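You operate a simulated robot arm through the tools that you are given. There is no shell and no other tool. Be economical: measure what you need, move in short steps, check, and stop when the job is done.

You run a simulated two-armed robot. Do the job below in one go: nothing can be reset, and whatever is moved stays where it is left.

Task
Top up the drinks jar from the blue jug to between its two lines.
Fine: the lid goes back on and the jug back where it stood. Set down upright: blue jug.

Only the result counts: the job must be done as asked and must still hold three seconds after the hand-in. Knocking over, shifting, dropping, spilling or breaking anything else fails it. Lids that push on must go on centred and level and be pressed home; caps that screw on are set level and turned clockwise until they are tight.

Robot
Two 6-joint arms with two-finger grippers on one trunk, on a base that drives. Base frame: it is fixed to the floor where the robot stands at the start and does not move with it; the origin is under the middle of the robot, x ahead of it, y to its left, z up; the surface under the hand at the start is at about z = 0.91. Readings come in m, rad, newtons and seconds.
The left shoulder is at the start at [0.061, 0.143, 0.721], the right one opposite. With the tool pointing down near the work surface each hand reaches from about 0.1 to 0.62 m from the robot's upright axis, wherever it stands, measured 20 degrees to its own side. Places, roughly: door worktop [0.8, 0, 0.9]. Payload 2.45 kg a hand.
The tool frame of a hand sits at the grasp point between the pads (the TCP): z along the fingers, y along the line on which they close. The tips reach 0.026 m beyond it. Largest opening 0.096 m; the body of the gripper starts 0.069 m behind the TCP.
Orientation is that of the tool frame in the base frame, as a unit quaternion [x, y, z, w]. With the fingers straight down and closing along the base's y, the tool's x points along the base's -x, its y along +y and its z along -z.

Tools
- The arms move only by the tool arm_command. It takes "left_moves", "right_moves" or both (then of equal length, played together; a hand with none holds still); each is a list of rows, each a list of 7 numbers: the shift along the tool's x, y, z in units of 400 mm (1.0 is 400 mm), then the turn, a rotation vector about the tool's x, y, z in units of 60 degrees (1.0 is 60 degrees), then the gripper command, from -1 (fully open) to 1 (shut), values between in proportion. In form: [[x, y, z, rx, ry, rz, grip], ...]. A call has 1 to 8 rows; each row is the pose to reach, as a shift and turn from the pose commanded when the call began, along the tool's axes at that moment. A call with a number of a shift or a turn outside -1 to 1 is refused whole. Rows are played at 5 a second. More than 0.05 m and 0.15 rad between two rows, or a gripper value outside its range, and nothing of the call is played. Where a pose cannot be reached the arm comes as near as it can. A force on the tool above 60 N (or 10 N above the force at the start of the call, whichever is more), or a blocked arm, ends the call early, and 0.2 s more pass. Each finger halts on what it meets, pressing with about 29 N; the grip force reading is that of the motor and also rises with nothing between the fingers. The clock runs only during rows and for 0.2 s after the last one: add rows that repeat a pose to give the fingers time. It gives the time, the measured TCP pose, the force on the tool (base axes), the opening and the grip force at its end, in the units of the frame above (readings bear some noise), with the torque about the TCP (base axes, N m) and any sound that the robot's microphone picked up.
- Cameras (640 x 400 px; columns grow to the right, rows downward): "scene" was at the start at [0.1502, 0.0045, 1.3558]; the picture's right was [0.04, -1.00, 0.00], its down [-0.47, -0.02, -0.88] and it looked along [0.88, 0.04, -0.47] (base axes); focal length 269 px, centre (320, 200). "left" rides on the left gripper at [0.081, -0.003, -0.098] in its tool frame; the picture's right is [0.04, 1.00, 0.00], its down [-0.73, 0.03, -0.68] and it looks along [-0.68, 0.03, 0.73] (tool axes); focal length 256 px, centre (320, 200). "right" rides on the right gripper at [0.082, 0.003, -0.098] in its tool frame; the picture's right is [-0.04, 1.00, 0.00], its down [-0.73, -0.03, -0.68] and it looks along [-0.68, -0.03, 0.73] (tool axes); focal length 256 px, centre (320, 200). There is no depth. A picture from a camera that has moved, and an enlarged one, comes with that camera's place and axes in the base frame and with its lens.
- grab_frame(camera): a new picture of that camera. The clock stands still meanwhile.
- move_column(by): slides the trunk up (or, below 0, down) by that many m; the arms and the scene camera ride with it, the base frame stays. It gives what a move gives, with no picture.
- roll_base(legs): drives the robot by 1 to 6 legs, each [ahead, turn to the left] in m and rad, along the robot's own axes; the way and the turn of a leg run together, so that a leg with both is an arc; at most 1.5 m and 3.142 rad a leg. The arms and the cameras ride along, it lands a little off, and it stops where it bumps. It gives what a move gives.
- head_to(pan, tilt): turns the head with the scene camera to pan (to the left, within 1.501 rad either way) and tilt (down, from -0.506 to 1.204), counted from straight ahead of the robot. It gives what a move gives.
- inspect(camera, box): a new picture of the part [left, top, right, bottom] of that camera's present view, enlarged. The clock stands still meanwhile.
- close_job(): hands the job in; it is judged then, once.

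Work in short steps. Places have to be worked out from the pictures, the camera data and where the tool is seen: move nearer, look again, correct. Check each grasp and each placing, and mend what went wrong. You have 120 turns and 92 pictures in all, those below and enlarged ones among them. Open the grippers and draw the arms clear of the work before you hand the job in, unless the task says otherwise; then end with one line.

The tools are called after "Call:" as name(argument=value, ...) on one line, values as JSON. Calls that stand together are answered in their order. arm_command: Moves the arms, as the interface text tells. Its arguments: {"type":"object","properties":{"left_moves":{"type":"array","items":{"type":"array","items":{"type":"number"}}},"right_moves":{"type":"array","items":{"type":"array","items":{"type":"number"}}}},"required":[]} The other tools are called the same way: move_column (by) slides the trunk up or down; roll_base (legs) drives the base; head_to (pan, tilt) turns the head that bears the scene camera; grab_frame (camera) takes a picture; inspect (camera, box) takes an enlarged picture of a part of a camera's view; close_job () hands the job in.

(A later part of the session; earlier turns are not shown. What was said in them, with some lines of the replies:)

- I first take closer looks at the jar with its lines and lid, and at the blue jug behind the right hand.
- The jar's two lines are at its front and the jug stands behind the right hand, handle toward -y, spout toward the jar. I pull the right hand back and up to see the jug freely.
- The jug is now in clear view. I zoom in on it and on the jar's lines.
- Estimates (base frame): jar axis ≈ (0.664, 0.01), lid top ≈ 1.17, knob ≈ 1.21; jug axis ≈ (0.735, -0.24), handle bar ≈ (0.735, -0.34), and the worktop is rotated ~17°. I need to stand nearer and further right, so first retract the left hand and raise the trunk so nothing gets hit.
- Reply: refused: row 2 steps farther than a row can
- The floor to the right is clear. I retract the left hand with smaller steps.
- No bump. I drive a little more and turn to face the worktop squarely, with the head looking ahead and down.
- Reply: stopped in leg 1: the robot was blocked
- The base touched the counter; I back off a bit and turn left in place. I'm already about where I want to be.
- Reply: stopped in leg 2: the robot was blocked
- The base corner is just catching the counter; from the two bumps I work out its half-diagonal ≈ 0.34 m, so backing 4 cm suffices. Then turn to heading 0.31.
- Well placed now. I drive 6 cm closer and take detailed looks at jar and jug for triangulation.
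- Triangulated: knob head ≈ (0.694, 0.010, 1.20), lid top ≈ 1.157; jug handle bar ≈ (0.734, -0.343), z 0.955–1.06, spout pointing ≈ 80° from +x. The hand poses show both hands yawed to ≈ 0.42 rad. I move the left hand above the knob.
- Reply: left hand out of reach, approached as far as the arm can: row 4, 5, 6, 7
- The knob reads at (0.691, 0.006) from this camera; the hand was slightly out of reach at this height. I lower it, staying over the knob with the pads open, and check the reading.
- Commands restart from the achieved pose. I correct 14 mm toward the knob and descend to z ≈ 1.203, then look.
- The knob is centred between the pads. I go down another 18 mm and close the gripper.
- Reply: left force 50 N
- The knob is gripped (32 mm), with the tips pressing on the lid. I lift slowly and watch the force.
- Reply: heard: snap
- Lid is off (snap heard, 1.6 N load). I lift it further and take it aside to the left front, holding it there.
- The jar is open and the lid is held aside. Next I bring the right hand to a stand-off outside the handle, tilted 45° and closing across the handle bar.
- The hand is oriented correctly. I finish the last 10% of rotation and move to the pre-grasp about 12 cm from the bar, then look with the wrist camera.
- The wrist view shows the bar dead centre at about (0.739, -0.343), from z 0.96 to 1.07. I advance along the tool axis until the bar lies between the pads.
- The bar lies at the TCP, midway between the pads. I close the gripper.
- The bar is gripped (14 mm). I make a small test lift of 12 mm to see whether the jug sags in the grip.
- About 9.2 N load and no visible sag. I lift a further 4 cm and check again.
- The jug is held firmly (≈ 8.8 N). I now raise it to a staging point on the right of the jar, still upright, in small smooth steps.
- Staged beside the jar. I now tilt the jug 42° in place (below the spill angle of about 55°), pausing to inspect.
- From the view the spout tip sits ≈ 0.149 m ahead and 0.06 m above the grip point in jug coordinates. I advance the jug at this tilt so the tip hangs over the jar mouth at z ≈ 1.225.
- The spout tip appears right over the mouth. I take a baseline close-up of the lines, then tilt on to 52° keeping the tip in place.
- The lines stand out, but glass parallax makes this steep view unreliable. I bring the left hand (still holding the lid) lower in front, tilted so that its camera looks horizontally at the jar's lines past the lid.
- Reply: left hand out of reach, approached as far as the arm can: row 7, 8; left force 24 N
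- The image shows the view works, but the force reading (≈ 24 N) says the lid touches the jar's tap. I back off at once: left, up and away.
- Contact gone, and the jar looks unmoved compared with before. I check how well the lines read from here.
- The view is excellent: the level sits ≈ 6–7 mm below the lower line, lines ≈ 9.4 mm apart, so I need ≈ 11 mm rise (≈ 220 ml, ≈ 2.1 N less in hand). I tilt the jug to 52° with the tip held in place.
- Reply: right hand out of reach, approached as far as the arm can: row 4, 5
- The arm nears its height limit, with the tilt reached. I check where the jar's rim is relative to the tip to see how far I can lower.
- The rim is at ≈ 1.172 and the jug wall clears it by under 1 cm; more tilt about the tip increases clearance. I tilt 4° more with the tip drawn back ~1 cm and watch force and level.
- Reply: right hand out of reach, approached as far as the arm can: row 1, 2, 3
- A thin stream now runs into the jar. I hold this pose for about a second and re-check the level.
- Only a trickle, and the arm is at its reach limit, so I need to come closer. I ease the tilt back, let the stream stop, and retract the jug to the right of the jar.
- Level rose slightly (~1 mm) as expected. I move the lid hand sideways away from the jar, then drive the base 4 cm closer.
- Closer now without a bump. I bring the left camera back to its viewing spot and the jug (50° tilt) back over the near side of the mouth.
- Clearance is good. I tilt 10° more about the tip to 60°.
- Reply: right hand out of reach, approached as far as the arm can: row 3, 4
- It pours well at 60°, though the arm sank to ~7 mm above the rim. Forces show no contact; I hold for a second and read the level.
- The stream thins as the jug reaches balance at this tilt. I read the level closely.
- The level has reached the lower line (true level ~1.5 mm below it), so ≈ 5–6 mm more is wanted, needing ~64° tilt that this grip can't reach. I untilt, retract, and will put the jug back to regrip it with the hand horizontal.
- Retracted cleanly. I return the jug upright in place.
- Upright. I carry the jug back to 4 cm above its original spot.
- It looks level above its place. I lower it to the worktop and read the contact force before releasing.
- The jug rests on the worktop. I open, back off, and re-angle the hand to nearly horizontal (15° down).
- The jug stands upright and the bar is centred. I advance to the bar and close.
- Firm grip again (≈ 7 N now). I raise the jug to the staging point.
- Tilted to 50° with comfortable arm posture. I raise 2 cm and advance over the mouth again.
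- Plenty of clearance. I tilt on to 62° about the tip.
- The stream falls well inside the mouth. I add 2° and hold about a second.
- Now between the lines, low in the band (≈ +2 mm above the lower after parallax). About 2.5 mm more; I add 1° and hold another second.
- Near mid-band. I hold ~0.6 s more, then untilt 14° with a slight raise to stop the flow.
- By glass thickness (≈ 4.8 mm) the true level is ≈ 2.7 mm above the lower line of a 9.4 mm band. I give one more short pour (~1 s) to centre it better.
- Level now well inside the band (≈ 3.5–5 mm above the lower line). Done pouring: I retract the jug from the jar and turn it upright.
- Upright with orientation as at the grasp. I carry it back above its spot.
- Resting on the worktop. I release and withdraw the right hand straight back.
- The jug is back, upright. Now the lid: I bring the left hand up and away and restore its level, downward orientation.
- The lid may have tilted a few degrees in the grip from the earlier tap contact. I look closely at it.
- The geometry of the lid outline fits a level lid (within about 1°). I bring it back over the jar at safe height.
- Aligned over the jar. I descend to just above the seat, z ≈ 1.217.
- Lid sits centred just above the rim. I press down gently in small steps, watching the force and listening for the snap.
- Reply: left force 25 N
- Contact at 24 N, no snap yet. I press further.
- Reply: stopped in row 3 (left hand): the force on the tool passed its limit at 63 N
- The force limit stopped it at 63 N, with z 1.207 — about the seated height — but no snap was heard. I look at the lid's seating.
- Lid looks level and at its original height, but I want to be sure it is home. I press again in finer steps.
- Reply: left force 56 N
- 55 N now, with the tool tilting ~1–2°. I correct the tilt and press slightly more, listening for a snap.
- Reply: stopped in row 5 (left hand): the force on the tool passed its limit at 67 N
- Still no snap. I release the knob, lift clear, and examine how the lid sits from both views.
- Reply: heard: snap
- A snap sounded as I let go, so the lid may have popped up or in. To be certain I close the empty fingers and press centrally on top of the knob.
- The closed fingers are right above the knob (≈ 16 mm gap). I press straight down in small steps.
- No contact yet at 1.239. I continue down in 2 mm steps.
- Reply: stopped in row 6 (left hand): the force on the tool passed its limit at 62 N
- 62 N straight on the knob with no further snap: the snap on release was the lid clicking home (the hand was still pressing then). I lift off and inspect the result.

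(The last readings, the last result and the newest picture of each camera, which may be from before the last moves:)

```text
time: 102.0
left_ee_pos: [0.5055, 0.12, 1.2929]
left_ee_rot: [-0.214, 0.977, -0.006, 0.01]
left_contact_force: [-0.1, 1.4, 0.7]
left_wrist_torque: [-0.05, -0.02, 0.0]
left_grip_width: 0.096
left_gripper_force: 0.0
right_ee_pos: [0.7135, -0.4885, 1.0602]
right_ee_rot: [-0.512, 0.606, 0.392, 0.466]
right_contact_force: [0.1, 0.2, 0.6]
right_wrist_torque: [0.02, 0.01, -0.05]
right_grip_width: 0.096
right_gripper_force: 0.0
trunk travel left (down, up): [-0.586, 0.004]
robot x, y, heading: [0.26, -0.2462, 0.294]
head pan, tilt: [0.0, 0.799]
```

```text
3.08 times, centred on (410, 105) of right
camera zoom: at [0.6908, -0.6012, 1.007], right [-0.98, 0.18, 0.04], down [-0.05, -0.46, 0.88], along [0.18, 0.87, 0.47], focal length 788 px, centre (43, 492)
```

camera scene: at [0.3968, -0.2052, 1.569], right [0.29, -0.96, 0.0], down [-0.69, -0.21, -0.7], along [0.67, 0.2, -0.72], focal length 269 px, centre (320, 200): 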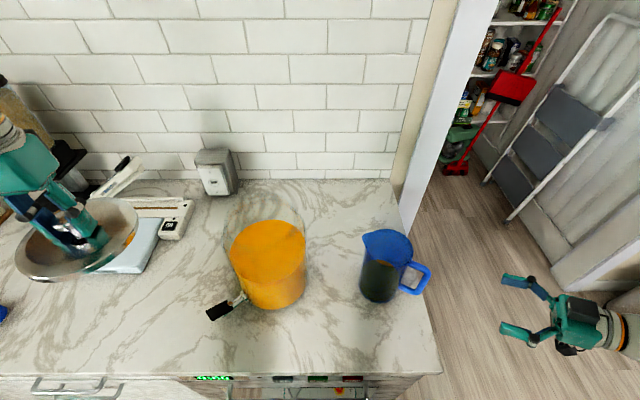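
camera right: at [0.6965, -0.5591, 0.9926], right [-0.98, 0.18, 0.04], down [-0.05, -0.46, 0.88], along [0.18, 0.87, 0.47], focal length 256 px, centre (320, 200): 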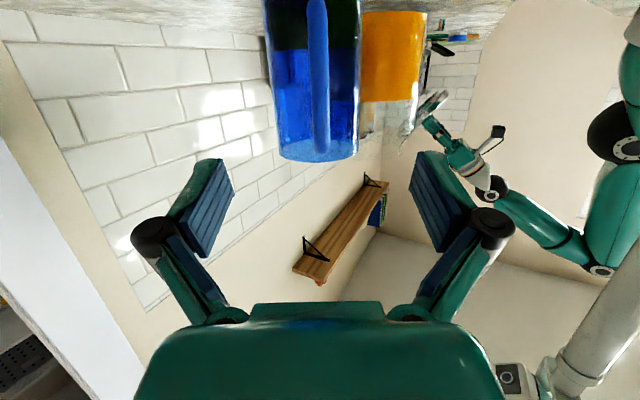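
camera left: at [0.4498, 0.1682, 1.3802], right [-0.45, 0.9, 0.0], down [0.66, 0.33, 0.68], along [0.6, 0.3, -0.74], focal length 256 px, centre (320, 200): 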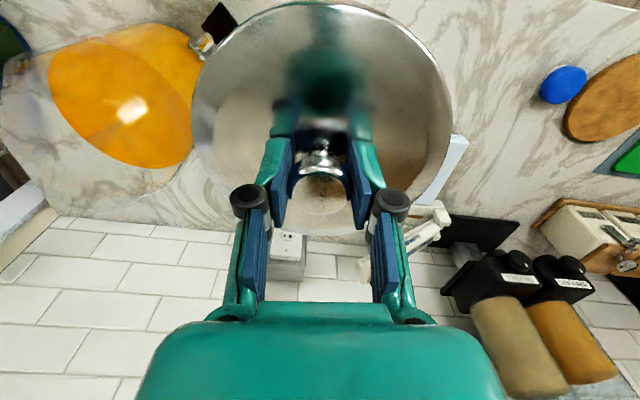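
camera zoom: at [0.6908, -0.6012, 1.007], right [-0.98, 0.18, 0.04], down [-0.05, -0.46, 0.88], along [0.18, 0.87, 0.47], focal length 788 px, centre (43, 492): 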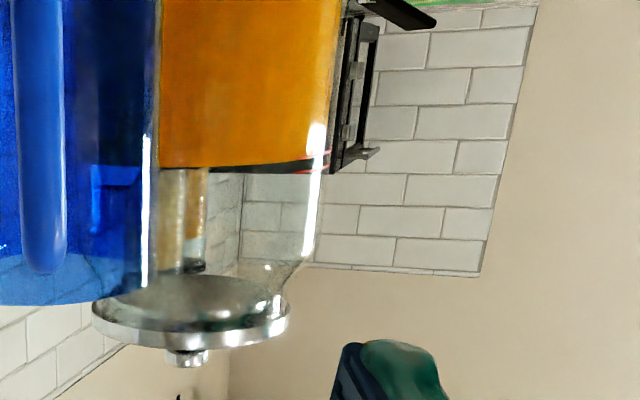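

The lid looks centred, and the level lies between the lines. I take one horizontal look with the now free left camera to confirm lid seating and level.

Call:
arm_command(left_moves=[[0, 0, 0.03, 0, -0.11, 0, -1], [0, 0, 0.07, 0, -0.22, 0, -1], [0, 0, 0.11, 0, -0.33, 0, -1], [0, 0, 0.15, 0, -0.44, 0, -1], [0, 0, 0.19, 0, -0.55, 0, -1], [0, 0, 0.23, 0, -0.66, 0, -1], [0, 0, 0.27, 0, -0.76, 0, -1], [0, 0, 0.3, 0, -0.76, 0, -1]])

Call:
grab_frame(camera="left")

```text
time: 103.8
left_ee_pos: [0.5103, 0.1204, 1.1712]
left_ee_rot: [-0.199, 0.897, 0.077, 0.388]
left_contact_force: [0.7, -0.1, 0.2]
left_wrist_torque: [0.02, 0.0, -0.02]
left_grip_width: 0.096
left_gripper_force: 0.0
right_ee_pos: [0.7152, -0.4878, 1.0595]
right_ee_rot: [-0.512, 0.606, 0.393, 0.465]
right_contact_force: [0.0, -0.4, 0.2]
right_wrist_torque: [-0.04, -0.03, 0.01]
right_grip_width: 0.0957
right_gripper_force: 0.0
trunk travel left (down, up): [-0.586, 0.004]
robot x, y, heading: [0.2588, -0.2499, 0.301]
head pan, tilt: [0.0, 0.799]
```

```text
6 pictures are left
camera left: at [0.3951, 0.0646, 1.1796], right [-0.44, 0.9, -0.04], down [-0.01, 0.04, 1.0], along [0.9, 0.44, -0.01], focal length 256 px, centre (320, 200)
```

left: 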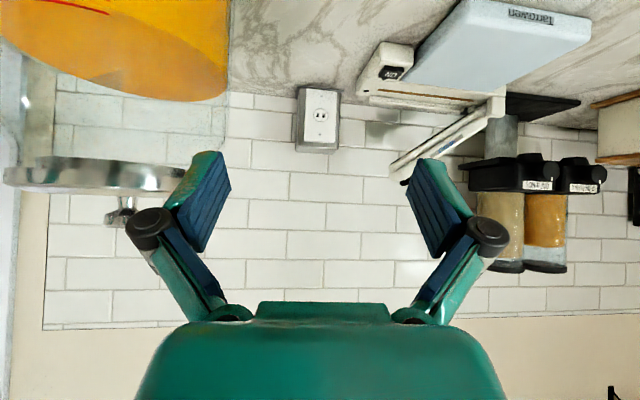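

In this view the lid's edge slopes exactly as the camera's own roll predicts, so it is level. I zoom in on the seat.

Call:
inspect(camera="left", box=[0, 100, 200, 225])

```text
3.20 times, centred on (100, 162) of left
camera zoom: at [0.3951, 0.0646, 1.1796], right [-0.44, 0.9, -0.04], down [-0.01, 0.04, 1.0], along [0.9, 0.44, -0.01], focal length 819 px, centre (1024, 320)
```

zoom: 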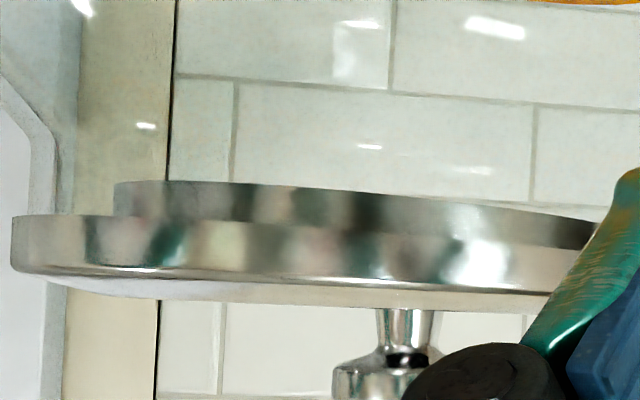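

The plug is inside the neck with the flange down on the rim. I draw both arms further clear and take a last overview.

Call:
arm_command(left_moves=[[0, 0.05, -0.06, 0, 0, 0, -1], [0, 0.12, -0.12, 0, 0, 0, -1], [0, 0.18, -0.16, 0, 0, 0, -1], [0, 0.18, -0.16, 0, 0, 0, -1]], right_moves=[[0, 0, -0.06, 0, 0, 0, -1], [0, 0, -0.12, 0, 0, 0, -1], [0, 0, -0.16, 0, 0, 0, -1], [0, 0, -0.16, 0, 0, 0, -1]])

Call:
grab_frame(camera="scene")

Call:
inspect(camera="scene", box=[220, 230, 320, 310])

```text
time: 104.8
left_ee_pos: [0.4379, 0.168, 1.217]
left_ee_rot: [-0.201, 0.896, 0.078, 0.388]
left_contact_force: [0.4, 0.0, -0.1]
left_wrist_torque: [0.0, 0.01, 0.01]
left_grip_width: 0.0961
left_gripper_force: 0.0
right_ee_pos: [0.7036, -0.5479, 1.0763]
right_ee_rot: [-0.511, 0.607, 0.392, 0.466]
right_contact_force: [0.2, 0.1, 0.6]
right_wrist_torque: [-0.02, -0.01, 0.0]
right_grip_width: 0.0961
right_gripper_force: 0.1
trunk travel left (down, up): [-0.586, 0.004]
robot x, y, heading: [0.2636, -0.2495, 0.3]
head pan, tilt: [0.0, 0.799]
```

```text
4 pictures are left
camera scene: at [0.3954, -0.2049, 1.5691], right [0.29, -0.96, 0.0], down [-0.69, -0.21, -0.7], along [0.67, 0.2, -0.72], focal length 269 px, centre (320, 200)
```

scene: 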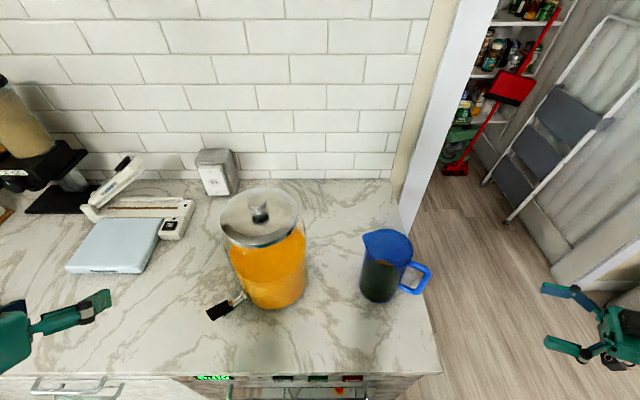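

```text
5.00 times, centred on (270, 270) of scene
camera zoom: at [0.3954, -0.2049, 1.5691], right [0.29, -0.96, 0.0], down [-0.69, -0.21, -0.7], along [0.67, 0.2, -0.72], focal length 1346 px, centre (570, -150)
```

zoom: 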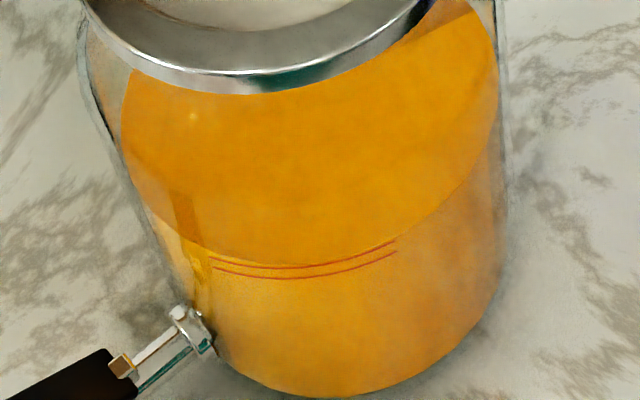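

Everything stands as wanted: lid on and level, jug upright at its place, level between the lines, both hands open and clear. I hand the job in.

Call:
close_job()

```text
The job is handed in.
```

The drinks jar is topped up from the blue jug to between its two lines, by my reading about 3.5 mm above the lower line. The lid is back on, centred and level, and the jug is upright where it stood. I heard a snap as I let go of the lid, and pressing the knob with about 62 N moved it no further, so I took it as home. While moving the left hand, the lid briefly bumped the jar's tap (about 24 N), but I saw no shift of the jar and no spill.
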